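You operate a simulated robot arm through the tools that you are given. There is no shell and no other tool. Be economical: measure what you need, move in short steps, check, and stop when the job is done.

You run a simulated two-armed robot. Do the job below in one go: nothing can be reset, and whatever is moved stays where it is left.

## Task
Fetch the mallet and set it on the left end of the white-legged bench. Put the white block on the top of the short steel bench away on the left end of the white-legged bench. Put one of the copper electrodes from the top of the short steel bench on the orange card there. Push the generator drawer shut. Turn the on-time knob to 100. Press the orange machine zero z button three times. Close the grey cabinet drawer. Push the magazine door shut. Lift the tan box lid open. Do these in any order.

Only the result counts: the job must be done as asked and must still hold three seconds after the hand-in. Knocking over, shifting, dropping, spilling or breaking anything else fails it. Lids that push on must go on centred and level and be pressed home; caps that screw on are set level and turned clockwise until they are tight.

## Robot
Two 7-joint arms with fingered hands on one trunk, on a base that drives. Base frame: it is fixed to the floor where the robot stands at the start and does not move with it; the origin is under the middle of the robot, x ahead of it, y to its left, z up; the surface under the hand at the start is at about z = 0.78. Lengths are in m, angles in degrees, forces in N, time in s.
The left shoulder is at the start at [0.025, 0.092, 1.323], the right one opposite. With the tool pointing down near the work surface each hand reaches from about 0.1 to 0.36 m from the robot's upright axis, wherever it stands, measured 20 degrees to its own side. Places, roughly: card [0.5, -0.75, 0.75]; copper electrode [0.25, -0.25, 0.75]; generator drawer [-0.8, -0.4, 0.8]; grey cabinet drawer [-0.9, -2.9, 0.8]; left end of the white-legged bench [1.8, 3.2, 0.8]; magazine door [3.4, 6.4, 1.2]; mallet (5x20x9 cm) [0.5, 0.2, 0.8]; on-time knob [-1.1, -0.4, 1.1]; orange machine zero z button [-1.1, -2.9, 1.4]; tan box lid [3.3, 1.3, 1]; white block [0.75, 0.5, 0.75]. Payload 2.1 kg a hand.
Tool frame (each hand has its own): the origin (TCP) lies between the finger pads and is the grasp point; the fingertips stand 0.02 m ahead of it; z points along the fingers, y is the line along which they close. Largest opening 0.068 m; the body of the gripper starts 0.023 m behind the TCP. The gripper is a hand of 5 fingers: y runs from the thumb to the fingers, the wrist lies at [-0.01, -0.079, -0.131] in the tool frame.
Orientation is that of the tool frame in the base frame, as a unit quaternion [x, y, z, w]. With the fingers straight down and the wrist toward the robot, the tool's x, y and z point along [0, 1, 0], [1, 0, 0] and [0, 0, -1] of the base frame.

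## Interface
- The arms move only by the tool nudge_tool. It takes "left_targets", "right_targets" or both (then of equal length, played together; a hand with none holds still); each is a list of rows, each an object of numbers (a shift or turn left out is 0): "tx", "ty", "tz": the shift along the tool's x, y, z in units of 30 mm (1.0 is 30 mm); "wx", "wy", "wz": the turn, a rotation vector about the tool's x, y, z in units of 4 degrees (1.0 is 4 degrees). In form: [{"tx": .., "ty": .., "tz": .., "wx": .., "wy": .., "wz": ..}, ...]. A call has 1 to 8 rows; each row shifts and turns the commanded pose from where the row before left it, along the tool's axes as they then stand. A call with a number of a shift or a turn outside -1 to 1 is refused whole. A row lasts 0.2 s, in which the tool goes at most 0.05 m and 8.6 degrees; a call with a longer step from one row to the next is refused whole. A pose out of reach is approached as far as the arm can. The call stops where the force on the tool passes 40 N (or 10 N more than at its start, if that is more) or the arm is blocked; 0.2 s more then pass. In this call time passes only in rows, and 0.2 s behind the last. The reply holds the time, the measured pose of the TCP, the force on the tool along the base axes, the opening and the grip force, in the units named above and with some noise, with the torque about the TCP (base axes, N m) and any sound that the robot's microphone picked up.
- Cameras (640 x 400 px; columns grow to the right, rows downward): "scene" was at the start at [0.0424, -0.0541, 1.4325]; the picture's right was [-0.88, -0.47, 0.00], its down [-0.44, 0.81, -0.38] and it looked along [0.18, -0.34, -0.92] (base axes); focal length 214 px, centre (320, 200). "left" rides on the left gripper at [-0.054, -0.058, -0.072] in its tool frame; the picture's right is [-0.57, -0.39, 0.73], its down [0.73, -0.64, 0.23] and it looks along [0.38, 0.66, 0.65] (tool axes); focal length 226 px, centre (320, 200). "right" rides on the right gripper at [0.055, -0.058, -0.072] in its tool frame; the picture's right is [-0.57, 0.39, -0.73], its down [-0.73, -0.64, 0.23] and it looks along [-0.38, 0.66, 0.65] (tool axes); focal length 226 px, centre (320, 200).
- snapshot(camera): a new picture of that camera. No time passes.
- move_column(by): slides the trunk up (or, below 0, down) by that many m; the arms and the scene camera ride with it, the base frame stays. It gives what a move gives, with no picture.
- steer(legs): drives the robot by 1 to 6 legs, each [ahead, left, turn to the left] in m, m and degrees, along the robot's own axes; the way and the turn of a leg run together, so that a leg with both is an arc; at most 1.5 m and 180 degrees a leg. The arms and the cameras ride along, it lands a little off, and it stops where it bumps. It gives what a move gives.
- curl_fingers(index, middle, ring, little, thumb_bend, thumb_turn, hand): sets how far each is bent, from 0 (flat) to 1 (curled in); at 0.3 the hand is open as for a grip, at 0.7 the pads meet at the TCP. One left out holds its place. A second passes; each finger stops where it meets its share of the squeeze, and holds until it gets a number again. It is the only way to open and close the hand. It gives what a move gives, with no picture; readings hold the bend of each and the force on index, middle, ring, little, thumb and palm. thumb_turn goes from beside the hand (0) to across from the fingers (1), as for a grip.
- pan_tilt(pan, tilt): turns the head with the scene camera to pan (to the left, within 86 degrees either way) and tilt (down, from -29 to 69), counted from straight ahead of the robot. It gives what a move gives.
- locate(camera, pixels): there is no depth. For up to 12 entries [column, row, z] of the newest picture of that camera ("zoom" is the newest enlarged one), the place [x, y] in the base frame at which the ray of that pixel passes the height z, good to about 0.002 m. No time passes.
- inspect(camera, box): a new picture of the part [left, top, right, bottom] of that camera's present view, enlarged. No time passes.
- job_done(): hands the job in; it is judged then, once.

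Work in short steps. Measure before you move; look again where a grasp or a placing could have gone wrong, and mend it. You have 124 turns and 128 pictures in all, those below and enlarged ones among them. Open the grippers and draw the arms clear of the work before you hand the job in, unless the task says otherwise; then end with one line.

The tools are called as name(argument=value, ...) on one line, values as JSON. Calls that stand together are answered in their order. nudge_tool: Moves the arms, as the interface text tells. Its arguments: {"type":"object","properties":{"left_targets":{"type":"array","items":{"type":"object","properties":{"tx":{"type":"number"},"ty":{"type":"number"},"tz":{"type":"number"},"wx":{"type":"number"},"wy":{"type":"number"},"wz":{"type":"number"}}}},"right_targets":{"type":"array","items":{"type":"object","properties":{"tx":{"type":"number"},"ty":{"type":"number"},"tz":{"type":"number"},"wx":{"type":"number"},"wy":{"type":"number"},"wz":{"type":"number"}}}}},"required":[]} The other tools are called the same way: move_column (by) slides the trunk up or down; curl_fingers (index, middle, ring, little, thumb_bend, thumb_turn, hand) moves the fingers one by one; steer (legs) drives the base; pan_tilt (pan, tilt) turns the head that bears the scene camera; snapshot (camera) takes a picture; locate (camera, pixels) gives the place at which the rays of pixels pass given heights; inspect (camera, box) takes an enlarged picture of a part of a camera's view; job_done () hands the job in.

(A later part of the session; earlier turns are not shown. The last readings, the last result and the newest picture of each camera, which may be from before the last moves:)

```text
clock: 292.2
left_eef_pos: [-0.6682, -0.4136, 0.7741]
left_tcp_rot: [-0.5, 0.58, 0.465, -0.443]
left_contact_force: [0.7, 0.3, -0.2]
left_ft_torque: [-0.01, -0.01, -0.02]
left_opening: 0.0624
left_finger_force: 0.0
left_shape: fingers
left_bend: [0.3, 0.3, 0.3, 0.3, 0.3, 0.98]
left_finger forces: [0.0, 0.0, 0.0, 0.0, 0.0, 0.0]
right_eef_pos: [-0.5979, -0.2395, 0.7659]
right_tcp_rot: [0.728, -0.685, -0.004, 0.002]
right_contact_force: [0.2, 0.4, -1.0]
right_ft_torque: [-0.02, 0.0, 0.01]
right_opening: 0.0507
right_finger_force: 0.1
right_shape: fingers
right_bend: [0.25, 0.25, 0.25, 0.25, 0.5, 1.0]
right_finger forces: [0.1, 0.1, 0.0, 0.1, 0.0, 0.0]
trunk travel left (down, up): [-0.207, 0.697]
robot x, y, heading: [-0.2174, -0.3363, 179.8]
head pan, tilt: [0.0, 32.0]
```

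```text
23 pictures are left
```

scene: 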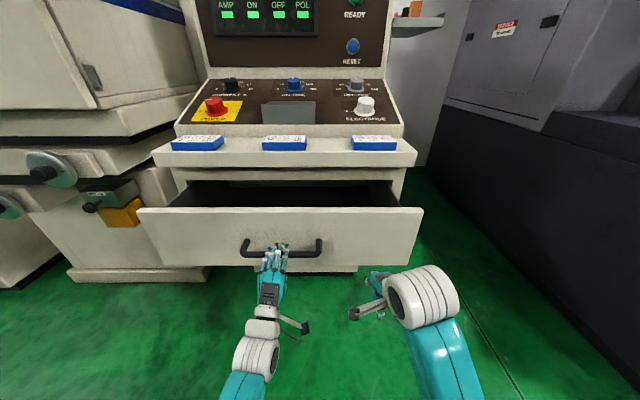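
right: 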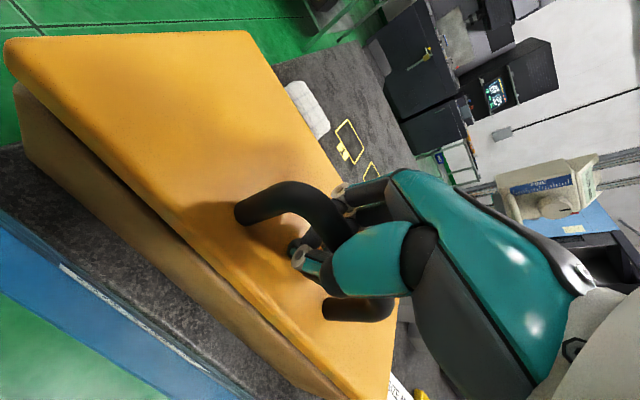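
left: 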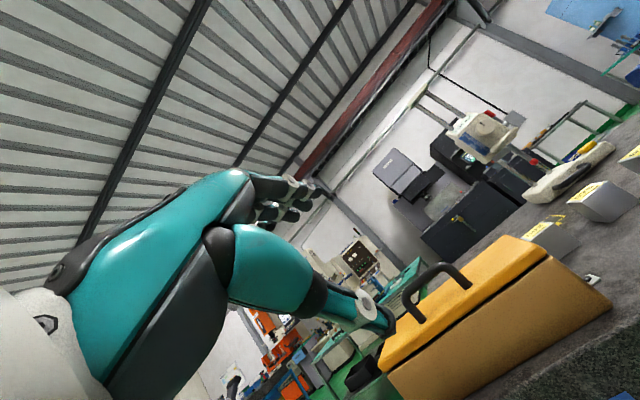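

Fingers are level with the drawer handle; I raise the trunk 0.045 so they meet the face above the handle, then drive forward to push.

move_column(by=0.045)

steer(legs=[[0.14, 0, 0]])

steer(legs=[[0.08, 0, 0]])

snapshot(camera="scene")

```text
clock: 293.1
left_eef_pos: [-0.6696, -0.4151, 0.8181]
left_tcp_rot: [-0.5, 0.581, 0.466, -0.443]
left_contact_force: [-0.5, 0.4, -0.5]
left_ft_torque: [0.0, -0.01, 0.03]
left_opening: 0.0627
left_finger_force: 0.0
left_shape: fingers
left_bend: [0.3, 0.3, 0.3, 0.3, 0.3, 0.98]
left_finger forces: [0.0, 0.0, 0.0, 0.0, 0.0, 0.0]
right_eef_pos: [-0.599, -0.2384, 0.8116]
right_tcp_rot: [0.729, -0.685, -0.005, 0.001]
right_contact_force: [0.3, 0.7, -0.4]
right_ft_torque: [0.02, -0.01, 0.01]
right_opening: 0.0507
right_finger_force: 0.1
right_shape: fingers
right_bend: [0.25, 0.25, 0.25, 0.25, 0.5, 1.0]
right_finger forces: [0.0, 0.0, 0.0, 0.1, 0.0, 0.0]
trunk travel left (down, up): [-0.252, 0.652]
robot x, y, heading: [-0.2166, -0.3398, 180.2]
head pan, tilt: [0.0, 32.0]
```

```text
clock: 294.4
left_eef_pos: [-0.8103, -0.4145, 0.8191]
left_tcp_rot: [-0.501, 0.58, 0.465, -0.444]
left_contact_force: [0.4, -0.8, -2.6]
left_ft_torque: [0.03, -0.03, 0.02]
left_opening: 0.0674
left_finger_force: 1.7
left_shape: fingers
left_bend: [0.3, 0.3, 0.3, 0.3, 0.23, 0.97]
left_finger forces: [0.0, 0.0, 0.0, 0.1, 2.4, 0.0]
right_eef_pos: [-0.7404, -0.2386, 0.8101]
right_tcp_rot: [0.73, -0.684, -0.004, 0.002]
right_contact_force: [-0.1, -0.8, -0.6]
right_ft_torque: [0.01, 0.02, -0.01]
right_opening: 0.0509
right_finger_force: 0.2
right_shape: fingers
right_bend: [0.25, 0.25, 0.25, 0.25, 0.5, 1.0]
right_finger forces: [0.0, 0.0, 0.0, 0.0, 0.1, 0.1]
trunk travel left (down, up): [-0.252, 0.652]
robot x, y, heading: [-0.3592, -0.3363, -179.6]
head pan, tilt: [0.0, 32.0]
```

```text
clock: 295.3
left_eef_pos: [-0.8352, -0.4147, 0.8138]
left_tcp_rot: [-0.503, 0.583, 0.46, -0.441]
left_contact_force: [29.0, 0.1, -8.2]
left_ft_torque: [0.01, 0.01, 0.09]
left_opening: 0.0716
left_finger_force: 14.3
left_shape: fingers
left_bend: [0.3, 0.3, 0.3, 0.3, 0.19, 0.95]
left_finger forces: [0.1, 10.4, 0.0, 0.1, 17.6, 0.0]
right_eef_pos: [-0.7704, -0.2389, 0.8118]
right_tcp_rot: [0.731, -0.683, -0.005, 0.003]
right_contact_force: [0.7, -0.2, -0.3]
right_ft_torque: [-0.02, 0.0, 0.01]
right_opening: 0.0508
right_finger_force: 0.1
right_shape: fingers
right_bend: [0.25, 0.25, 0.25, 0.25, 0.5, 1.0]
right_finger forces: [0.0, 0.0, 0.0, 0.0, 0.1, 0.0]
trunk travel left (down, up): [-0.252, 0.652]
robot x, y, heading: [-0.3861, -0.3398, -179.9]
head pan, tilt: [0.0, 32.0]
stopped in leg 1: the force on the tool passed its limit at 135 N (the readings are from after the stop); the commanded pose is now the measured one
```

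```text
22 pictures are left
```

scene: 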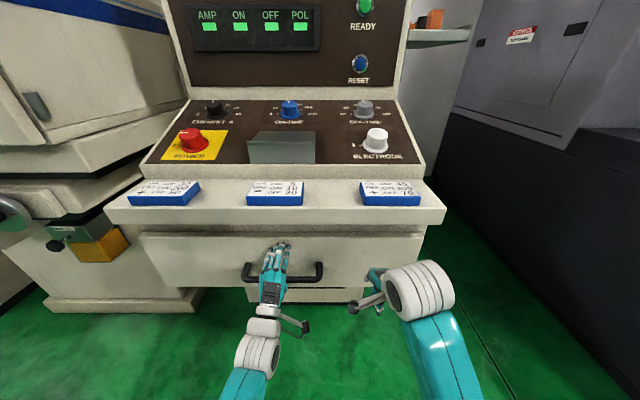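

Drawer is closed against its stop. I triangulate the knob from this low view (knob at (290,108)).

locate(camera="scene", pixels=[[290, 106, 1.1], [290, 106, 1.05], [290, 106, 1.0], [282, 148, 1.0], [282, 190, 0.95], [282, 190, 0.9]])

steer(legs=[[-0.2, 0, 0]])

move_column(by=0.36)

pan_tilt(pan=0, tilt=38)

snapshot(camera="scene")

```text
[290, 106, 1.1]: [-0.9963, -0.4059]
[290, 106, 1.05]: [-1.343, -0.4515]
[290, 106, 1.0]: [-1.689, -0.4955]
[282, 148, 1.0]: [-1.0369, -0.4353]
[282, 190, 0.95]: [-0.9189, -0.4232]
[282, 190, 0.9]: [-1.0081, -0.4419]
```

```text
clock: 296.9
left_eef_pos: [-0.6372, -0.4135, 0.8138]
left_tcp_rot: [-0.502, 0.583, 0.463, -0.441]
left_contact_force: [0.0, -0.5, -0.1]
left_ft_torque: [0.01, -0.03, -0.04]
left_opening: 0.0629
left_finger_force: 0.1
left_shape: fingers
left_bend: [0.3, 0.3, 0.3, 0.3, 0.3, 0.98]
left_finger forces: [0.1, 0.0, 0.0, 0.0, 0.0, 0.1]
right_eef_pos: [-0.5699, -0.2381, 0.8111]
right_tcp_rot: [0.73, -0.684, -0.005, 0.002]
right_contact_force: [-0.2, 0.1, -0.4]
right_ft_torque: [0.01, -0.02, 0.02]
right_opening: 0.0507
right_finger_force: 0.1
right_shape: fingers
right_bend: [0.25, 0.25, 0.25, 0.25, 0.5, 1.0]
right_finger forces: [0.0, 0.1, 0.0, 0.0, 0.1, 0.1]
trunk travel left (down, up): [-0.252, 0.652]
robot x, y, heading: [-0.1866, -0.3386, -179.7]
head pan, tilt: [0.0, 32.0]
```

```text
clock: 300.4
left_eef_pos: [-0.6378, -0.4142, 1.1732]
left_tcp_rot: [-0.502, 0.584, 0.462, -0.44]
left_contact_force: [-1.0, -0.1, -0.2]
left_ft_torque: [0.01, -0.01, 0.02]
left_opening: 0.0629
left_finger_force: 0.0
left_shape: fingers
left_bend: [0.3, 0.3, 0.3, 0.3, 0.3, 0.98]
left_finger forces: [0.0, 0.0, 0.0, 0.1, 0.1, 0.0]
right_eef_pos: [-0.5707, -0.2392, 1.1712]
right_tcp_rot: [0.729, -0.684, -0.005, 0.001]
right_contact_force: [0.6, 0.3, 0.7]
right_ft_torque: [-0.04, 0.01, -0.02]
right_opening: 0.0507
right_finger_force: 0.0
right_shape: fingers
right_bend: [0.25, 0.25, 0.25, 0.25, 0.5, 1.0]
right_finger forces: [0.0, 0.1, 0.0, 0.0, 0.0, 0.1]
trunk travel left (down, up): [-0.612, 0.292]
robot x, y, heading: [-0.1867, -0.3402, -180.0]
head pan, tilt: [0.0, 32.0]
```

```text
clock: 301.1
left_eef_pos: [-0.6381, -0.4133, 1.1733]
left_tcp_rot: [-0.502, 0.583, 0.462, -0.441]
left_contact_force: [0.4, 0.2, -0.3]
left_ft_torque: [0.01, -0.03, 0.03]
left_opening: 0.0631
left_finger_force: 0.0
left_shape: fingers
left_bend: [0.3, 0.3, 0.3, 0.3, 0.3, 0.98]
left_finger forces: [0.0, 0.1, 0.0, 0.0, 0.1, 0.0]
right_eef_pos: [-0.5713, -0.2391, 1.1713]
right_tcp_rot: [0.729, -0.684, -0.005, 0.002]
right_contact_force: [0.5, -0.2, 0.6]
right_ft_torque: [-0.02, -0.01, 0.01]
right_opening: 0.0508
right_finger_force: 0.0
right_shape: fingers
right_bend: [0.25, 0.25, 0.25, 0.25, 0.5, 1.0]
right_finger forces: [0.0, 0.0, 0.0, 0.0, 0.0, 0.1]
trunk travel left (down, up): [-0.612, 0.292]
robot x, y, heading: [-0.1878, -0.3397, -180.1]
head pan, tilt: [0.0, 38.0]
```

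```text
21 pictures are left
```

scene: 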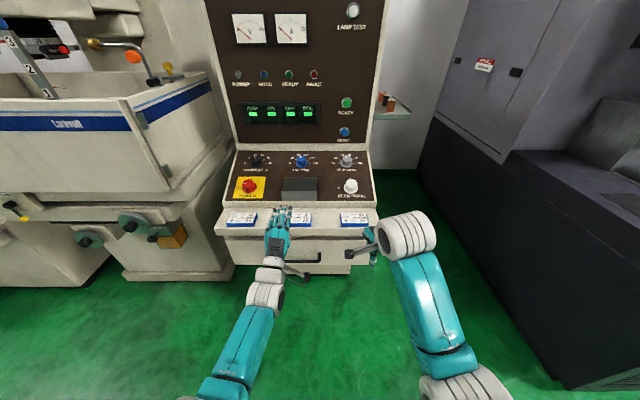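

Knob centre ≈(-1.118,-0.42,1.083), axis leaning ≈25° toward me. I pitch the right hand 24° forward, raise the left hand out of the way, open the right hand, then shift left 0.2 and forward 0.3.

nudge_tool(left_targets=[{"ty": 1}, {"ty": 1}, {"ty": 1}, {"ty": 1}, {"ty": 1}, {"ty": 1}], right_targets=[{"wx": -1}, {"wx": -1}, {"wx": -1}, {"wx": -1}, {"wx": -1}, {"wx": -1}])

curl_fingers(hand="right", index=0.3, middle=0.3, ring=0.3, little=0.3, thumb_bend=0.3)

steer(legs=[[0, 0.19, 0], [0.3, 0, 0]])

snapshot(camera="scene")

```text
clock: 302.5
left_eef_pos: [-0.6713, -0.4002, 1.3495]
left_tcp_rot: [-0.502, 0.583, 0.462, -0.44]
left_contact_force: [-0.5, 0.4, -0.5]
left_ft_torque: [0.02, 0.03, -0.04]
left_opening: 0.063
left_finger_force: 0.0
left_shape: fingers
left_bend: [0.3, 0.3, 0.3, 0.3, 0.3, 0.98]
left_finger forces: [0.1, 0.0, 0.0, 0.0, 0.0, 0.0]
right_eef_pos: [-0.5724, -0.2382, 1.1702]
right_tcp_rot: [0.713, -0.668, -0.147, 0.152]
right_contact_force: [-0.5, -0.7, 0.0]
right_ft_torque: [-0.04, 0.04, -0.01]
right_opening: 0.0508
right_finger_force: 0.0
right_shape: fingers
right_bend: [0.25, 0.25, 0.25, 0.25, 0.5, 1.0]
right_finger forces: [0.1, 0.0, 0.1, 0.0, 0.1, 0.1]
trunk travel left (down, up): [-0.612, 0.292]
robot x, y, heading: [-0.1912, -0.338, -179.8]
head pan, tilt: [0.0, 38.0]
```

```text
clock: 303.5
left_eef_pos: [-0.6706, -0.3994, 1.35]
left_tcp_rot: [-0.502, 0.583, 0.462, -0.441]
left_contact_force: [-0.1, -0.2, 0.3]
left_ft_torque: [-0.02, 0.0, 0.06]
left_opening: 0.0626
left_finger_force: 0.1
left_shape: fingers
left_bend: [0.3, 0.3, 0.3, 0.3, 0.3, 0.98]
left_finger forces: [0.0, 0.0, 0.1, 0.1, 0.0, 0.0]
right_eef_pos: [-0.5712, -0.2386, 1.1707]
right_tcp_rot: [0.713, -0.668, -0.147, 0.154]
right_contact_force: [-0.1, 0.0, -0.5]
right_ft_torque: [-0.01, -0.01, 0.02]
right_opening: 0.0617
right_finger_force: 0.0
right_shape: fingers
right_bend: [0.3, 0.3, 0.3, 0.3, 0.3, 1.0]
right_finger forces: [0.0, 0.0, 0.0, 0.1, 0.1, 0.1]
trunk travel left (down, up): [-0.612, 0.292]
robot x, y, heading: [-0.1873, -0.3366, -179.9]
head pan, tilt: [0.0, 38.0]
```

```text
clock: 306.7
left_eef_pos: [-0.9716, -0.5928, 1.35]
left_tcp_rot: [-0.503, 0.583, 0.462, -0.441]
left_contact_force: [0.2, 0.6, -0.8]
left_ft_torque: [-0.01, 0.03, 0.0]
left_opening: 0.0628
left_finger_force: 0.2
left_shape: fingers
left_bend: [0.3, 0.3, 0.3, 0.3, 0.3, 0.98]
left_finger forces: [0.0, 0.0, 0.0, 0.0, 0.0, 0.0]
right_eef_pos: [-0.8719, -0.4319, 1.1696]
right_tcp_rot: [0.714, -0.667, -0.146, 0.153]
right_contact_force: [0.0, -0.7, 0.1]
right_ft_torque: [-0.03, -0.03, 0.02]
right_opening: 0.062
right_finger_force: 0.0
right_shape: fingers
right_bend: [0.3, 0.3, 0.3, 0.3, 0.3, 1.0]
right_finger forces: [0.1, 0.0, 0.0, 0.0, 0.0, 0.0]
trunk travel left (down, up): [-0.612, 0.292]
robot x, y, heading: [-0.4885, -0.529, -179.7]
head pan, tilt: [0.0, 38.0]
```

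```text
20 pictures are left
```

scene: 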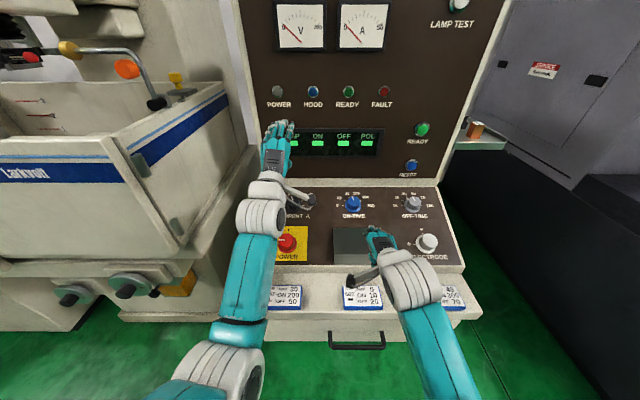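

I retract the left hand a little, move the base 0.1 forward and bring the right hand to a hover point ≈6 cm above the knob along its axis.

nudge_tool(left_targets=[{"tz": -0.8}, {"tz": -0.8}, {"tz": -0.8}])

steer(legs=[[0.1, 0, 0]])

nudge_tool(right_targets=[{"tx": -0.17, "ty": 0.8, "tz": 0.55}, {"tx": -0.17, "ty": 0.8, "tz": 0.55}, {"tx": -0.17, "ty": 0.8, "tz": 0.55}, {"tx": -0.17, "ty": 0.8, "tz": 0.55}])

snapshot(camera="right")

```text
clock: 307.5
left_eef_pos: [-0.9002, -0.6007, 1.3649]
left_tcp_rot: [-0.503, 0.584, 0.461, -0.441]
left_contact_force: [-0.1, -0.7, -0.2]
left_ft_torque: [-0.03, 0.03, 0.02]
left_opening: 0.0627
left_finger_force: 0.0
left_shape: fingers
left_bend: [0.3, 0.3, 0.3, 0.3, 0.3, 0.98]
left_finger forces: [0.1, 0.0, 0.0, 0.0, 0.1, 0.0]
right_eef_pos: [-0.8701, -0.4314, 1.1709]
right_tcp_rot: [0.714, -0.667, -0.147, 0.153]
right_contact_force: [-0.7, 0.4, 0.3]
right_ft_torque: [-0.01, -0.03, 0.01]
right_opening: 0.0619
right_finger_force: 0.0
right_shape: fingers
right_bend: [0.3, 0.3, 0.3, 0.3, 0.3, 1.0]
right_finger forces: [0.0, 0.0, 0.0, 0.1, 0.0, 0.1]
trunk travel left (down, up): [-0.612, 0.292]
robot x, y, heading: [-0.4899, -0.5355, -179.5]
head pan, tilt: [0.0, 38.0]
```

```text
clock: 308.7
left_eef_pos: [-1.0018, -0.6015, 1.3639]
left_tcp_rot: [-0.504, 0.581, 0.461, -0.442]
left_contact_force: [-0.1, -0.6, -0.5]
left_ft_torque: [0.02, 0.02, -0.03]
left_opening: 0.0627
left_finger_force: 0.1
left_shape: fingers
left_bend: [0.3, 0.3, 0.3, 0.3, 0.3, 0.98]
left_finger forces: [0.0, 0.1, 0.0, 0.0, 0.0, 0.0]
right_eef_pos: [-0.973, -0.4325, 1.1699]
right_tcp_rot: [0.715, -0.667, -0.146, 0.153]
right_contact_force: [0.3, 0.1, -0.3]
right_ft_torque: [-0.03, 0.01, -0.03]
right_opening: 0.0622
right_finger_force: 0.1
right_shape: fingers
right_bend: [0.3, 0.3, 0.3, 0.3, 0.3, 1.0]
right_finger forces: [0.0, 0.0, 0.0, 0.0, 0.0, 0.1]
trunk travel left (down, up): [-0.612, 0.292]
robot x, y, heading: [-0.5884, -0.5358, -179.9]
head pan, tilt: [0.0, 38.0]
```

```text
clock: 309.7
left_eef_pos: [-1.0025, -0.6003, 1.3653]
left_tcp_rot: [-0.503, 0.583, 0.461, -0.441]
left_contact_force: [-0.3, 0.4, -0.3]
left_ft_torque: [-0.01, 0.0, 0.0]
left_opening: 0.0626
left_finger_force: 0.1
left_shape: fingers
left_bend: [0.3, 0.3, 0.3, 0.3, 0.3, 0.98]
left_finger forces: [0.1, 0.1, 0.1, 0.0, 0.0, 0.1]
right_eef_pos: [-1.0902, -0.4203, 1.1524]
right_tcp_rot: [0.714, -0.667, -0.146, 0.153]
right_contact_force: [-0.2, 0.3, -0.3]
right_ft_torque: [-0.02, 0.0, -0.03]
right_opening: 0.062
right_finger_force: 0.1
right_shape: fingers
right_bend: [0.3, 0.3, 0.3, 0.3, 0.3, 1.0]
right_finger forces: [0.0, 0.0, 0.1, 0.0, 0.0, 0.1]
trunk travel left (down, up): [-0.612, 0.292]
robot x, y, heading: [-0.5894, -0.5352, -179.8]
head pan, tilt: [0.0, 38.0]
```

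```text
19 pictures are left
```

right: 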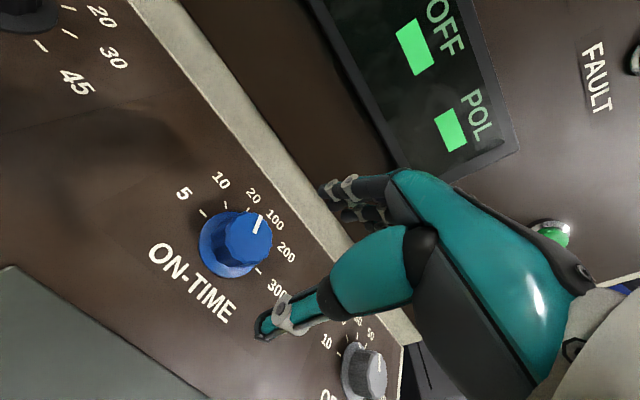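

I intersect this view with the earlier rays: locate the knob top centre (247,238) and base.

locate(camera="right", pixels=[[247, 238, 1.1], [247, 238, 1.085], [247, 238, 1.07], [222, 250, 1.06], [222, 250, 1.07], [370, 372, 1.085], [228, 225, 1.085], [252, 258, 1.085]])

inspect(camera="scene", box=[280, 170, 440, 290])

```text
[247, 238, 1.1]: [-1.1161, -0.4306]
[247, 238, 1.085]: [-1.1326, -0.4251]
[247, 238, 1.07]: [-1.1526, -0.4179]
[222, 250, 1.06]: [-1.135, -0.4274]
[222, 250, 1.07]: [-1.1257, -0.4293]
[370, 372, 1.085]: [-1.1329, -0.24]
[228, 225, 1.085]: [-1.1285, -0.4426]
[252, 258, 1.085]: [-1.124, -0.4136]
```

```text
3.33 times, centred on (360, 230) of scene
```

zoom: 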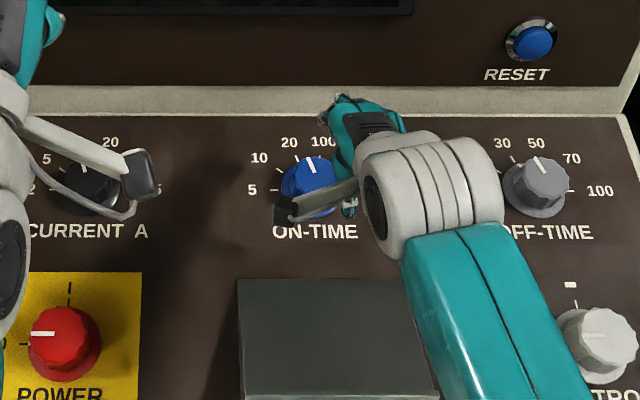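

locate(camera="zoom", pixels=[[311, 173, 1.1], [311, 173, 1.085], [311, 173, 1.07], [309, 195, 1.06], [309, 195, 1.07]])

```text
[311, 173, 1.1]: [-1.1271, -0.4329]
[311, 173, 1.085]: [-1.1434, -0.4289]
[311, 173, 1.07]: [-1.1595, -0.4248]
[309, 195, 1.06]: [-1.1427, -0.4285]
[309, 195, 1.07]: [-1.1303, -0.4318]
```

Knob top ≈(-1.129,-0.427,1.09). I approach along the axis: ty +10 mm, tx +4 mm, tz +70 mm.

nudge_tool(right_targets=[{"tx": 0.14, "ty": 0.34, "tz": 0.6}, {"tz": 0.8}, {"tz": 0.6}, {"tz": 0.35}])

snapshot(camera="right")

```text
clock: 310.7
left_eef_pos: [-1.0007, -0.6006, 1.3645]
left_tcp_rot: [-0.503, 0.583, 0.461, -0.441]
left_contact_force: [-0.1, 0.4, 0.0]
left_ft_torque: [0.04, 0.01, 0.01]
left_opening: 0.063
left_finger_force: 0.1
left_shape: fingers
left_bend: [0.3, 0.3, 0.3, 0.3, 0.3, 0.98]
left_finger forces: [0.1, 0.0, 0.0, 0.1, 0.0, 0.0]
right_eef_pos: [-1.1175, -0.4252, 1.102]
right_tcp_rot: [0.714, -0.667, -0.148, 0.153]
right_contact_force: [-0.5, 0.0, 0.3]
right_ft_torque: [-0.03, -0.02, -0.01]
right_opening: 0.0619
right_finger_force: 0.0
right_shape: fingers
right_bend: [0.3, 0.3, 0.3, 0.3, 0.3, 1.0]
right_finger forces: [0.0, 0.1, 0.1, 0.0, 0.0, 0.1]
right hand out of reach, approached as far as the arm can: row 3, 4
trunk travel left (down, up): [-0.612, 0.292]
robot x, y, heading: [-0.5881, -0.5323, -179.7]
head pan, tilt: [0.0, 38.0]
```

```text
17 pictures are left
```

right: 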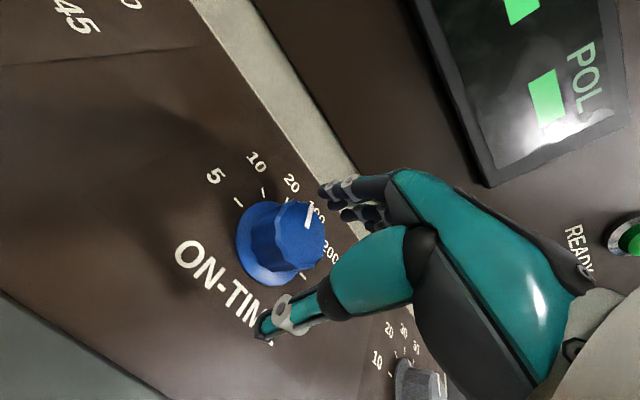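

Arm limit again; remaining offset ≈(-0.014,-0.007,-0.017). I make it with trunk and base.

steer(legs=[[0.014, 0.007, 0]])

move_column(by=-0.018)

snapshot(camera="right")

```text
clock: 311.4
left_eef_pos: [-1.0162, -0.609, 1.3642]
left_tcp_rot: [-0.504, 0.583, 0.461, -0.441]
left_contact_force: [-0.4, -0.3, 0.6]
left_ft_torque: [0.0, 0.02, 0.0]
left_opening: 0.0629
left_finger_force: 0.0
left_shape: fingers
left_bend: [0.3, 0.3, 0.3, 0.3, 0.3, 0.98]
left_finger forces: [0.0, 0.1, 0.0, 0.0, 0.0, 0.0]
right_eef_pos: [-1.1328, -0.4322, 1.1]
right_tcp_rot: [0.714, -0.667, -0.147, 0.152]
right_contact_force: [-0.7, 0.3, -1.0]
right_ft_torque: [0.02, 0.0, -0.02]
right_opening: 0.0623
right_finger_force: 0.2
right_shape: fingers
right_bend: [0.3, 0.3, 0.3, 0.3, 0.3, 1.0]
right_finger forces: [0.0, 0.1, 0.1, 0.0, 0.0, 0.0]
trunk travel left (down, up): [-0.612, 0.292]
robot x, y, heading: [-0.6026, -0.5402, -179.7]
head pan, tilt: [0.0, 38.0]
```

```text
clock: 312.1
left_eef_pos: [-1.015, -0.608, 1.3468]
left_tcp_rot: [-0.503, 0.582, 0.462, -0.442]
left_contact_force: [-0.5, -0.2, 0.0]
left_ft_torque: [0.0, -0.05, 0.05]
left_opening: 0.0626
left_finger_force: 0.0
left_shape: fingers
left_bend: [0.3, 0.3, 0.3, 0.3, 0.3, 0.98]
left_finger forces: [0.0, 0.1, 0.1, 0.0, 0.0, 0.0]
right_eef_pos: [-1.132, -0.4314, 1.0823]
right_tcp_rot: [0.714, -0.667, -0.147, 0.153]
right_contact_force: [0.9, 0.5, -0.4]
right_ft_torque: [0.01, 0.0, -0.03]
right_opening: 0.0622
right_finger_force: 0.1
right_shape: fingers
right_bend: [0.3, 0.3, 0.3, 0.3, 0.3, 1.0]
right_finger forces: [0.1, 0.0, 0.0, 0.0, 0.0, 0.0]
trunk travel left (down, up): [-0.594, 0.31]
robot x, y, heading: [-0.6028, -0.5383, -179.6]
head pan, tilt: [0.0, 38.0]
```

```text
16 pictures are left
```

right: 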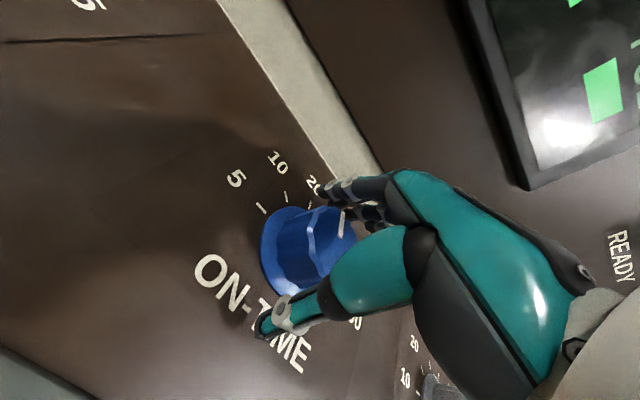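

The knob lies between thumb and fingers. I close moderately and turn +36° about the tool z (9 rows).

curl_fingers(hand="right", index=0.8, middle=0.8, ring=0.8, thumb_bend=0.8)

nudge_tool(right_targets=[{"wz": 1}, {"wz": 1}, {"wz": 1}, {"wz": 1}, {"wz": 1}, {"wz": 1}, {"wz": 1}, {"wz": 1}])

nudge_tool(right_targets=[{"wz": 1}])

snapshot(camera="right")

```text
clock: 313.1
left_eef_pos: [-1.018, -0.61, 1.345]
left_tcp_rot: [-0.504, 0.583, 0.461, -0.441]
left_contact_force: [0.6, 0.8, 0.1]
left_ft_torque: [0.0, -0.01, -0.01]
left_opening: 0.0627
left_finger_force: 0.0
left_shape: fingers
left_bend: [0.3, 0.3, 0.3, 0.3, 0.3, 0.98]
left_finger forces: [0.1, 0.0, 0.0, 0.1, 0.0, 0.1]
right_eef_pos: [-1.1346, -0.4313, 1.0832]
right_tcp_rot: [0.715, -0.666, -0.147, 0.153]
right_contact_force: [-24.2, -1.4, 17.1]
right_ft_torque: [0.11, 0.51, 0.27]
right_opening: 0.0217
right_finger_force: 18.1
right_shape: fingers
right_bend: [0.49, 0.5, 0.5, 0.3, 0.53, 1.0]
right_finger forces: [9.5, 11.2, 11.3, 0.1, 4.6, 0.0]
trunk travel left (down, up): [-0.594, 0.31]
robot x, y, heading: [-0.6035, -0.5361, -179.8]
head pan, tilt: [0.0, 38.0]
```

```text
clock: 314.9
left_eef_pos: [-1.0161, -0.6031, 1.3459]
left_tcp_rot: [-0.502, 0.584, 0.461, -0.441]
left_contact_force: [0.5, 0.3, 0.1]
left_ft_torque: [0.03, -0.04, 0.0]
left_opening: 0.063
left_finger_force: 0.1
left_shape: fingers
left_bend: [0.3, 0.3, 0.3, 0.3, 0.3, 0.98]
left_finger forces: [0.1, 0.1, 0.0, 0.1, 0.0, 0.2]
right_eef_pos: [-1.1243, -0.4149, 1.0777]
right_tcp_rot: [-0.5, 0.84, 0.098, -0.186]
right_contact_force: [-9.5, 25.2, 11.2]
right_ft_torque: [0.14, 0.23, -0.49]
right_opening: 0.0241
right_finger_force: 16.2
right_shape: fingers
right_bend: [0.29, 0.55, 0.73, 0.3, 0.65, 1.0]
right_finger forces: [20.0, 11.7, 0.0, 0.1, 1.2, 0.0]
right hand out of reach, approached as far as the arm can: row 6
trunk travel left (down, up): [-0.594, 0.31]
robot x, y, heading: [-0.6016, -0.5407, -179.8]
head pan, tilt: [0.0, 38.0]
```

```text
clock: 315.3
left_eef_pos: [-1.0179, -0.6058, 1.3469]
left_tcp_rot: [-0.504, 0.583, 0.459, -0.442]
left_contact_force: [-0.1, -0.6, 0.0]
left_ft_torque: [0.02, 0.02, -0.01]
left_opening: 0.0626
left_finger_force: 0.0
left_shape: fingers
left_bend: [0.3, 0.3, 0.3, 0.3, 0.3, 0.98]
left_finger forces: [0.0, 0.0, 0.0, 0.0, 0.0, 0.0]
right_eef_pos: [-1.1237, -0.4142, 1.0771]
right_tcp_rot: [-0.473, 0.855, 0.09, -0.191]
right_contact_force: [-10.9, 15.6, 7.0]
right_ft_torque: [0.13, 0.14, -0.24]
right_opening: 0.0232
right_finger_force: 10.9
right_shape: fingers
right_bend: [0.3, 0.64, 0.73, 0.3, 0.66, 1.0]
right_finger forces: [15.3, 4.9, 0.0, 0.1, 0.8, 0.0]
right hand out of reach, approached as far as the arm can: row 1
trunk travel left (down, up): [-0.594, 0.31]
robot x, y, heading: [-0.6027, -0.5406, -179.5]
head pan, tilt: [0.0, 38.0]
```

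```text
15 pictures are left
```

right: 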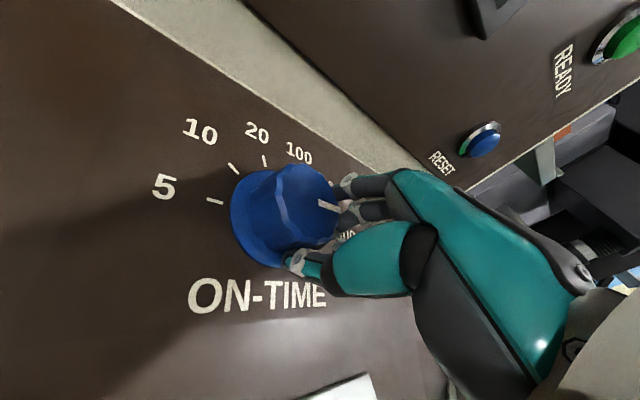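

The pointer looks past 100. I release, lift along −tool z and check from the scene camera.

curl_fingers(hand="right", index=0.3, middle=0.3, ring=0.3, little=0.3, thumb_bend=0.3)

nudge_tool(right_targets=[{"tz": -1}, {"tz": -1}, {"wz": -1}, {"wz": -1}, {"wz": -1}, {"wz": -1}, {"wz": -1}, {"wz": -1}])

snapshot(camera="right")

```text
clock: 316.3
left_eef_pos: [-1.0155, -0.6081, 1.3458]
left_tcp_rot: [-0.503, 0.583, 0.461, -0.441]
left_contact_force: [-0.8, 0.5, 0.3]
left_ft_torque: [0.02, -0.01, 0.01]
left_opening: 0.0628
left_finger_force: 0.1
left_shape: fingers
left_bend: [0.3, 0.3, 0.3, 0.3, 0.3, 0.98]
left_finger forces: [0.1, 0.1, 0.1, 0.1, 0.1, 0.1]
right_eef_pos: [-1.1221, -0.4158, 1.0785]
right_tcp_rot: [-0.473, 0.855, 0.093, -0.19]
right_contact_force: [-0.9, 0.3, -0.6]
right_ft_torque: [0.05, 0.01, -0.01]
right_opening: 0.0625
right_finger_force: 0.6
right_shape: fingers
right_bend: [0.3, 0.3, 0.3, 0.3, 0.3, 1.0]
right_finger forces: [0.3, 0.0, 0.0, 0.0, 0.0, 0.0]
trunk travel left (down, up): [-0.594, 0.31]
robot x, y, heading: [-0.5995, -0.5365, -180.0]
head pan, tilt: [0.0, 38.0]
```

```text
clock: 318.1
left_eef_pos: [-1.016, -0.609, 1.347]
left_tcp_rot: [-0.504, 0.583, 0.46, -0.441]
left_contact_force: [-0.8, 0.2, 0.1]
left_ft_torque: [0.02, 0.01, 0.03]
left_opening: 0.0627
left_finger_force: 0.1
left_shape: fingers
left_bend: [0.3, 0.3, 0.3, 0.3, 0.3, 0.98]
left_finger forces: [0.0, 0.0, 0.0, 0.0, 0.0, 0.1]
right_eef_pos: [-1.0991, -0.4152, 1.1343]
right_tcp_rot: [-0.641, 0.738, 0.13, -0.166]
right_contact_force: [0.0, 0.8, 0.2]
right_ft_torque: [0.0, -0.04, 0.04]
right_opening: 0.062
right_finger_force: 0.0
right_shape: fingers
right_bend: [0.3, 0.3, 0.3, 0.3, 0.3, 1.0]
right_finger forces: [0.0, 0.0, 0.0, 0.0, 0.0, 0.0]
trunk travel left (down, up): [-0.594, 0.31]
robot x, y, heading: [-0.6054, -0.5401, -179.6]
head pan, tilt: [0.0, 38.0]
```

```text
14 pictures are left
```

right: 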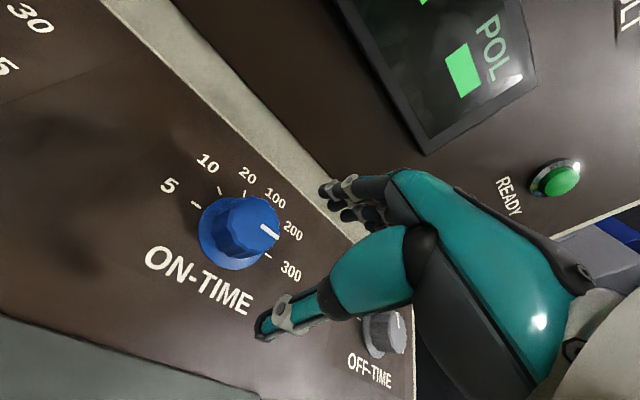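

Knob now at 300 (the hand drifted and rolled it). I regrip centred (tx +12 mm, ty +7 mm, tz +58 mm) and turn counter-clockwise, checking after 8 rows.

nudge_tool(right_targets=[{"tx": 0.4, "ty": 0.23, "tz": 0.5}, {"tz": 0.8}, {"tz": 0.62}])

curl_fingers(hand="right", index=0.7, middle=0.7, thumb_bend=0.72)

nudge_tool(right_targets=[{"wz": -1}, {"wz": -1}, {"wz": -1}, {"wz": -1}, {"wz": -1}, {"wz": -1}, {"wz": -1}, {"wz": -1}])

snapshot(camera="right")

```text
clock: 318.9
left_eef_pos: [-1.0177, -0.6076, 1.3465]
left_tcp_rot: [-0.504, 0.582, 0.461, -0.441]
left_contact_force: [1.1, 0.0, 0.4]
left_ft_torque: [0.01, 0.02, 0.03]
left_opening: 0.0628
left_finger_force: 0.0
left_shape: fingers
left_bend: [0.3, 0.3, 0.3, 0.3, 0.3, 0.98]
left_finger forces: [0.1, 0.1, 0.0, 0.0, 0.1, 0.0]
right_eef_pos: [-1.1295, -0.4256, 1.0867]
right_tcp_rot: [-0.64, 0.738, 0.131, -0.167]
right_contact_force: [0.6, -0.6, 0.3]
right_ft_torque: [-0.02, -0.01, -0.02]
right_opening: 0.0621
right_finger_force: 0.1
right_shape: fingers
right_bend: [0.3, 0.3, 0.3, 0.3, 0.3, 1.0]
right_finger forces: [0.0, 0.0, 0.1, 0.0, 0.1, 0.0]
trunk travel left (down, up): [-0.594, 0.31]
robot x, y, heading: [-0.6015, -0.5396, -179.8]
head pan, tilt: [0.0, 38.0]
```

```text
clock: 319.9
left_eef_pos: [-1.0173, -0.6085, 1.3466]
left_tcp_rot: [-0.504, 0.583, 0.46, -0.441]
left_contact_force: [-0.6, -0.2, 0.5]
left_ft_torque: [0.01, -0.02, -0.04]
left_opening: 0.0625
left_finger_force: 0.1
left_shape: fingers
left_bend: [0.3, 0.3, 0.3, 0.3, 0.3, 0.98]
left_finger forces: [0.1, 0.0, 0.0, 0.1, 0.0, 0.0]
right_eef_pos: [-1.1308, -0.4264, 1.087]
right_tcp_rot: [-0.641, 0.738, 0.131, -0.169]
right_contact_force: [-13.3, 2.8, 16.4]
right_ft_torque: [0.09, 0.43, -0.04]
right_opening: 0.0289
right_finger_force: 14.6
right_shape: fingers
right_bend: [0.42, 0.49, 0.3, 0.3, 0.59, 1.0]
right_finger forces: [14.1, 9.9, 0.0, 0.0, 4.6, 0.0]
trunk travel left (down, up): [-0.594, 0.31]
robot x, y, heading: [-0.6074, -0.5389, -179.5]
head pan, tilt: [0.0, 38.0]
```

```text
clock: 321.7
left_eef_pos: [-1.0149, -0.6114, 1.3465]
left_tcp_rot: [-0.504, 0.582, 0.461, -0.441]
left_contact_force: [0.3, -0.1, 0.1]
left_ft_torque: [-0.03, 0.01, 0.01]
left_opening: 0.0627
left_finger_force: 0.1
left_shape: fingers
left_bend: [0.3, 0.3, 0.3, 0.3, 0.3, 0.98]
left_finger forces: [0.0, 0.1, 0.1, 0.0, 0.1, 0.0]
right_eef_pos: [-1.1252, -0.4338, 1.0841]
right_tcp_rot: [0.82, -0.531, -0.17, 0.124]
right_contact_force: [-1.9, -11.7, 7.9]
right_ft_torque: [-0.14, 0.24, 0.25]
right_opening: 0.0071
right_finger_force: 7.7
right_shape: fingers
right_bend: [0.61, 0.49, 0.3, 0.3, 0.65, 1.0]
right_finger forces: [5.1, 8.9, 0.0, 0.0, 1.9, 0.0]
right hand out of reach, approached as far as the arm can: row 8
trunk travel left (down, up): [-0.594, 0.31]
robot x, y, heading: [-0.6007, -0.5399, -179.6]
head pan, tilt: [0.0, 38.0]
```

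```text
13 pictures are left
```

right: 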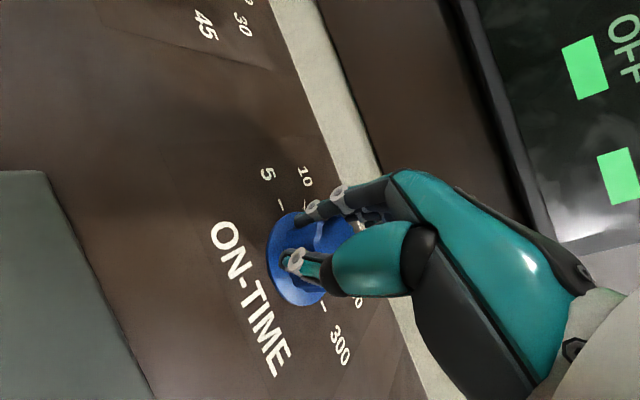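

The pointer is hidden; I release, lift and look.

curl_fingers(hand="right", index=0.3, middle=0.3, thumb_bend=0.3)

nudge_tool(right_targets=[{"tz": -1}, {"tz": -0.7}])

inspect(camera="right", box=[180, 150, 340, 290])

```text
clock: 322.7
left_eef_pos: [-1.0151, -0.6078, 1.3471]
left_tcp_rot: [-0.504, 0.582, 0.461, -0.441]
left_contact_force: [-0.6, 0.2, 0.1]
left_ft_torque: [0.01, -0.02, 0.0]
left_opening: 0.0628
left_finger_force: 0.2
left_shape: fingers
left_bend: [0.3, 0.3, 0.3, 0.3, 0.3, 0.98]
left_finger forces: [0.0, 0.0, 0.0, 0.0, 0.0, 0.0]
right_eef_pos: [-1.1266, -0.4302, 1.0823]
right_tcp_rot: [0.819, -0.532, -0.171, 0.125]
right_contact_force: [0.3, -0.3, -0.1]
right_ft_torque: [0.02, 0.05, 0.02]
right_opening: 0.0616
right_finger_force: 0.0
right_shape: fingers
right_bend: [0.3, 0.3, 0.3, 0.3, 0.3, 1.0]
right_finger forces: [0.0, 0.1, 0.0, 0.0, 0.1, 0.0]
trunk travel left (down, up): [-0.594, 0.31]
robot x, y, heading: [-0.6032, -0.5382, -179.6]
head pan, tilt: [0.0, 38.0]
```

```text
clock: 323.3
left_eef_pos: [-1.0153, -0.6082, 1.3464]
left_tcp_rot: [-0.503, 0.583, 0.461, -0.441]
left_contact_force: [0.5, -0.7, 0.4]
left_ft_torque: [-0.02, 0.0, 0.0]
left_opening: 0.063
left_finger_force: 0.0
left_shape: fingers
left_bend: [0.3, 0.3, 0.3, 0.3, 0.3, 0.98]
left_finger forces: [0.0, 0.0, 0.0, 0.0, 0.1, 0.0]
right_eef_pos: [-1.1041, -0.4278, 1.1306]
right_tcp_rot: [0.819, -0.533, -0.171, 0.124]
right_contact_force: [0.0, -1.1, 0.0]
right_ft_torque: [0.01, -0.01, 0.0]
right_opening: 0.0619
right_finger_force: 0.1
right_shape: fingers
right_bend: [0.3, 0.3, 0.3, 0.3, 0.3, 1.0]
right_finger forces: [0.1, 0.1, 0.0, 0.0, 0.0, 0.1]
trunk travel left (down, up): [-0.594, 0.31]
robot x, y, heading: [-0.6051, -0.5382, -179.7]
head pan, tilt: [0.0, 38.0]
```

```text
2.86 times, centred on (260, 220) of right
```

zoom: 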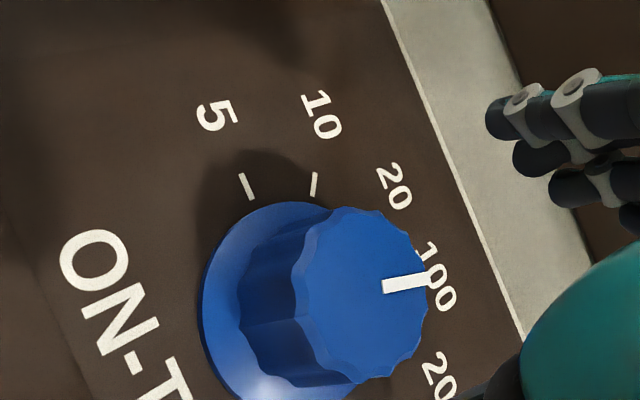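

The pointer appears to point at 100. I pull the hand away and verify with the scene camera.

nudge_tool(right_targets=[{"tz": -1}, {"tz": -1}, {"tz": -1, "ty": -0.5}, {"ty": -1}, {"ty": -1}])

steer(legs=[[-0.35, 0, 0]])

inspect(camera="scene", box=[290, 130, 390, 200])

```text
clock: 324.5
left_eef_pos: [-1.0155, -0.609, 1.3466]
left_tcp_rot: [-0.503, 0.583, 0.461, -0.441]
left_contact_force: [-0.2, 0.0, 0.9]
left_ft_torque: [-0.01, 0.02, -0.01]
left_opening: 0.0628
left_finger_force: 0.1
left_shape: fingers
left_bend: [0.3, 0.3, 0.3, 0.3, 0.3, 0.98]
left_finger forces: [0.0, 0.0, 0.1, 0.0, 0.1, 0.0]
right_eef_pos: [-1.006, -0.3938, 1.1834]
right_tcp_rot: [0.819, -0.533, -0.172, 0.125]
right_contact_force: [0.9, 0.1, 0.1]
right_ft_torque: [-0.01, 0.0, -0.01]
right_opening: 0.0618
right_finger_force: 0.2
right_shape: fingers
right_bend: [0.3, 0.3, 0.3, 0.3, 0.3, 1.0]
right_finger forces: [0.1, 0.0, 0.1, 0.0, 0.0, 0.0]
trunk travel left (down, up): [-0.594, 0.31]
robot x, y, heading: [-0.5997, -0.5366, -179.6]
head pan, tilt: [0.0, 38.0]
```

```text
clock: 326.8
left_eef_pos: [-0.6682, -0.6076, 1.347]
left_tcp_rot: [-0.502, 0.583, 0.462, -0.441]
left_contact_force: [0.1, -1.0, -0.5]
left_ft_torque: [0.01, 0.01, -0.01]
left_opening: 0.0626
left_finger_force: 0.1
left_shape: fingers
left_bend: [0.3, 0.3, 0.3, 0.3, 0.3, 0.98]
left_finger forces: [0.1, 0.0, 0.0, 0.0, 0.0, 0.0]
right_eef_pos: [-0.6586, -0.3927, 1.1832]
right_tcp_rot: [0.819, -0.533, -0.171, 0.125]
right_contact_force: [-1.1, 0.1, 0.3]
right_ft_torque: [0.0, -0.03, 0.0]
right_opening: 0.062
right_finger_force: 0.0
right_shape: fingers
right_bend: [0.3, 0.3, 0.3, 0.3, 0.3, 1.0]
right_finger forces: [0.0, 0.0, 0.0, 0.1, 0.0, 0.0]
trunk travel left (down, up): [-0.594, 0.31]
robot x, y, heading: [-0.2538, -0.5365, -179.9]
head pan, tilt: [0.0, 38.0]
```

```text
5.71 times, centred on (340, 165) of scene
```

zoom: 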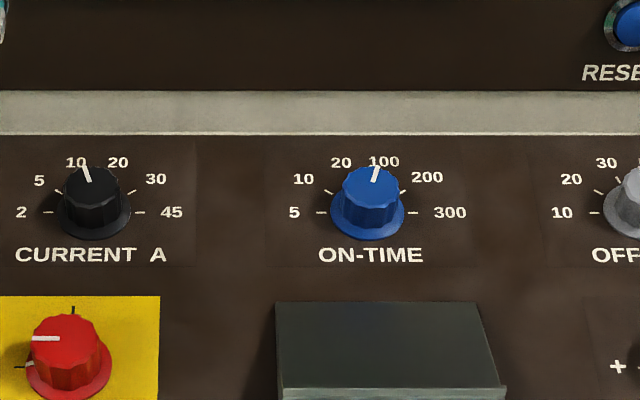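

The knob reads 100. I back up a bit and look left along the aisle toward the next machine.

steer(legs=[[-0.22, 0, 0]])

pan_tilt(pan=62, tilt=25)

snapshot(camera="scene")

```text
clock: 328.4
left_eef_pos: [-0.448, -0.6027, 1.3476]
left_tcp_rot: [-0.501, 0.584, 0.462, -0.44]
left_contact_force: [-0.4, 1.4, 0.9]
left_ft_torque: [0.02, 0.0, -0.03]
left_opening: 0.0628
left_finger_force: 0.2
left_shape: fingers
left_bend: [0.3, 0.3, 0.3, 0.3, 0.3, 0.98]
left_finger forces: [0.0, 0.1, 0.1, 0.1, 0.0, 0.0]
right_eef_pos: [-0.4395, -0.3916, 1.1825]
right_tcp_rot: [0.818, -0.534, -0.171, 0.124]
right_contact_force: [-0.4, 0.0, -0.2]
right_ft_torque: [0.0, -0.01, 0.04]
right_opening: 0.0619
right_finger_force: 0.0
right_shape: fingers
right_bend: [0.3, 0.3, 0.3, 0.3, 0.3, 1.0]
right_finger forces: [0.1, 0.1, 0.0, 0.0, 0.0, 0.0]
trunk travel left (down, up): [-0.594, 0.31]
robot x, y, heading: [-0.0359, -0.5388, 179.8]
head pan, tilt: [0.0, 38.0]
```

```text
clock: 329.8
left_eef_pos: [-0.4489, -0.6048, 1.3471]
left_tcp_rot: [-0.502, 0.584, 0.462, -0.44]
left_contact_force: [0.4, 0.1, 0.6]
left_ft_torque: [0.01, 0.0, 0.03]
left_opening: 0.0628
left_finger_force: 0.0
left_shape: fingers
left_bend: [0.3, 0.3, 0.3, 0.3, 0.3, 0.98]
left_finger forces: [0.0, 0.0, 0.1, 0.1, 0.1, 0.0]
right_eef_pos: [-0.4398, -0.3914, 1.1829]
right_tcp_rot: [0.818, -0.535, -0.171, 0.124]
right_contact_force: [0.5, -0.2, -0.1]
right_ft_torque: [-0.02, -0.02, -0.01]
right_opening: 0.0621
right_finger_force: 0.0
right_shape: fingers
right_bend: [0.3, 0.3, 0.3, 0.3, 0.3, 1.0]
right_finger forces: [0.1, 0.0, 0.0, 0.0, 0.0, 0.1]
trunk travel left (down, up): [-0.594, 0.31]
robot x, y, heading: [-0.0333, -0.537, 179.9]
head pan, tilt: [62.0, 25.0]
```

```text
10 pictures are left
```

scene: 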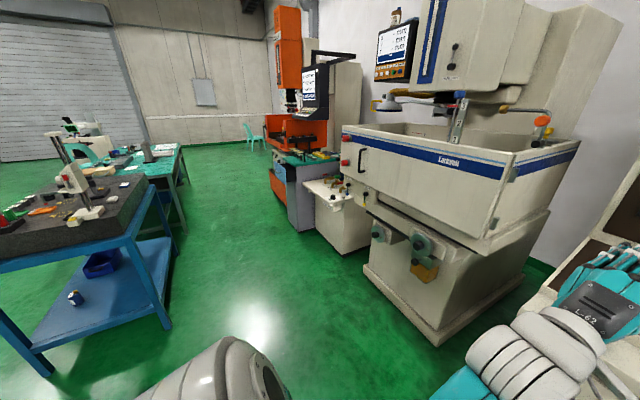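

locate(camera="scene", pixels=[[437, 345, 0.0], [362, 270, 0.0], [343, 253, 0.0], [299, 230, 0.0], [48, 376, 0.0], [180, 300, 0.0], [487, 240, 0.9], [343, 180, 0.9], [350, 195, 0.8], [287, 207, 0.5], [270, 178, 0.8]])

inspect(camera="scene", box=[250, 40, 370, 240])

```text
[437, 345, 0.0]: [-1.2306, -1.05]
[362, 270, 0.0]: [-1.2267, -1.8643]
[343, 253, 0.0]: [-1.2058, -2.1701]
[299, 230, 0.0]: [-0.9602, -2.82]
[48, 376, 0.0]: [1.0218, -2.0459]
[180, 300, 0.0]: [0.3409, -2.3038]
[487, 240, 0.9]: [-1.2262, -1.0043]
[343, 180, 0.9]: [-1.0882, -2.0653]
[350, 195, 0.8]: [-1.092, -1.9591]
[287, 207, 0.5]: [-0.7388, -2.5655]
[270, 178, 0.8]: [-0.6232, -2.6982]
```

```text
2.00 times, centred on (310, 140) of scene
```

zoom: 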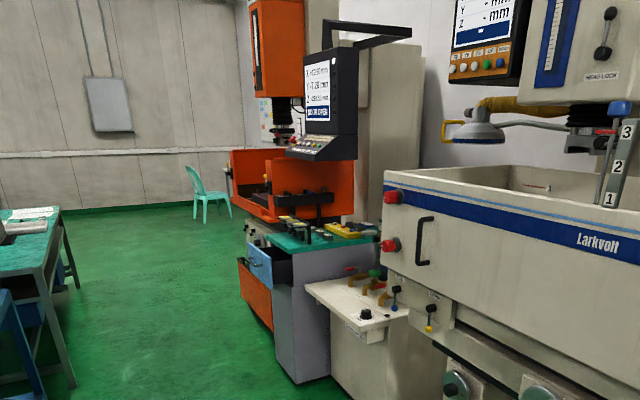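

Aisle is clear. The grey cabinet drawer (blue front) opens toward +x, the console is above it. I slide left 2.35 m to y≈-2.88 and look.

steer(legs=[[0, 1.2, 0], [0, 1.15, 0]])

pan_tilt(pan=0, tilt=24)

snapshot(camera="scene")

```text
clock: 341.4
left_eef_pos: [-0.3868, -2.9982, 1.3465]
left_tcp_rot: [-0.516, 0.571, 0.452, -0.451]
left_contact_force: [0.6, 0.4, -0.2]
left_ft_torque: [0.01, 0.01, 0.0]
left_opening: 0.0627
left_finger_force: 0.1
left_shape: fingers
left_bend: [0.3, 0.3, 0.3, 0.3, 0.3, 0.98]
left_finger forces: [0.0, 0.0, 0.1, 0.1, 0.0, 0.1]
right_eef_pos: [-0.3859, -2.7829, 1.1817]
right_tcp_rot: [0.83, -0.515, -0.169, 0.129]
right_contact_force: [-1.7, 0.1, -0.2]
right_ft_torque: [0.01, -0.02, 0.05]
right_opening: 0.0619
right_finger_force: 0.1
right_shape: fingers
right_bend: [0.3, 0.3, 0.3, 0.3, 0.3, 1.0]
right_finger forces: [0.0, 0.0, 0.0, 0.1, 0.0, 0.0]
trunk travel left (down, up): [-0.594, 0.31]
robot x, y, heading: [0.0253, -2.9098, -177.2]
head pan, tilt: [62.0, 25.0]
```

```text
clock: 342.7
left_eef_pos: [-0.3866, -2.9991, 1.346]
left_tcp_rot: [-0.515, 0.572, 0.452, -0.451]
left_contact_force: [0.5, -0.3, 0.2]
left_ft_torque: [-0.02, 0.03, -0.03]
left_opening: 0.0629
left_finger_force: 0.1
left_shape: fingers
left_bend: [0.3, 0.3, 0.3, 0.3, 0.3, 0.98]
left_finger forces: [0.1, 0.1, 0.0, 0.1, 0.0, 0.0]
right_eef_pos: [-0.3855, -2.7838, 1.1828]
right_tcp_rot: [0.831, -0.515, -0.169, 0.129]
right_contact_force: [1.0, 0.3, 1.0]
right_ft_torque: [0.01, 0.03, -0.01]
right_opening: 0.0621
right_finger_force: 0.0
right_shape: fingers
right_bend: [0.3, 0.3, 0.3, 0.3, 0.3, 1.0]
right_finger forces: [0.0, 0.0, 0.0, 0.1, 0.1, 0.1]
trunk travel left (down, up): [-0.594, 0.31]
robot x, y, heading: [0.0234, -2.914, -177.3]
head pan, tilt: [0.0, 24.0]
```

```text
8 pictures are left
5 turns are left
```

scene: 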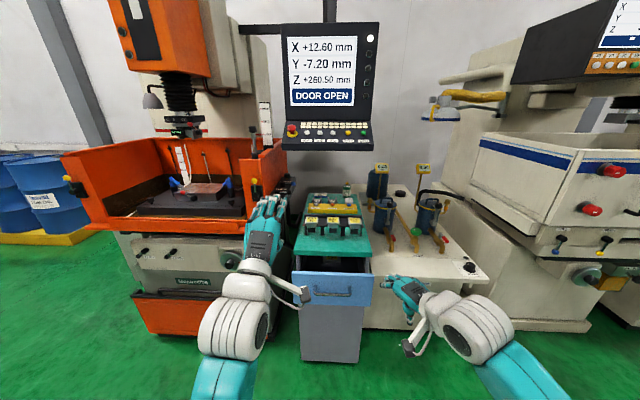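

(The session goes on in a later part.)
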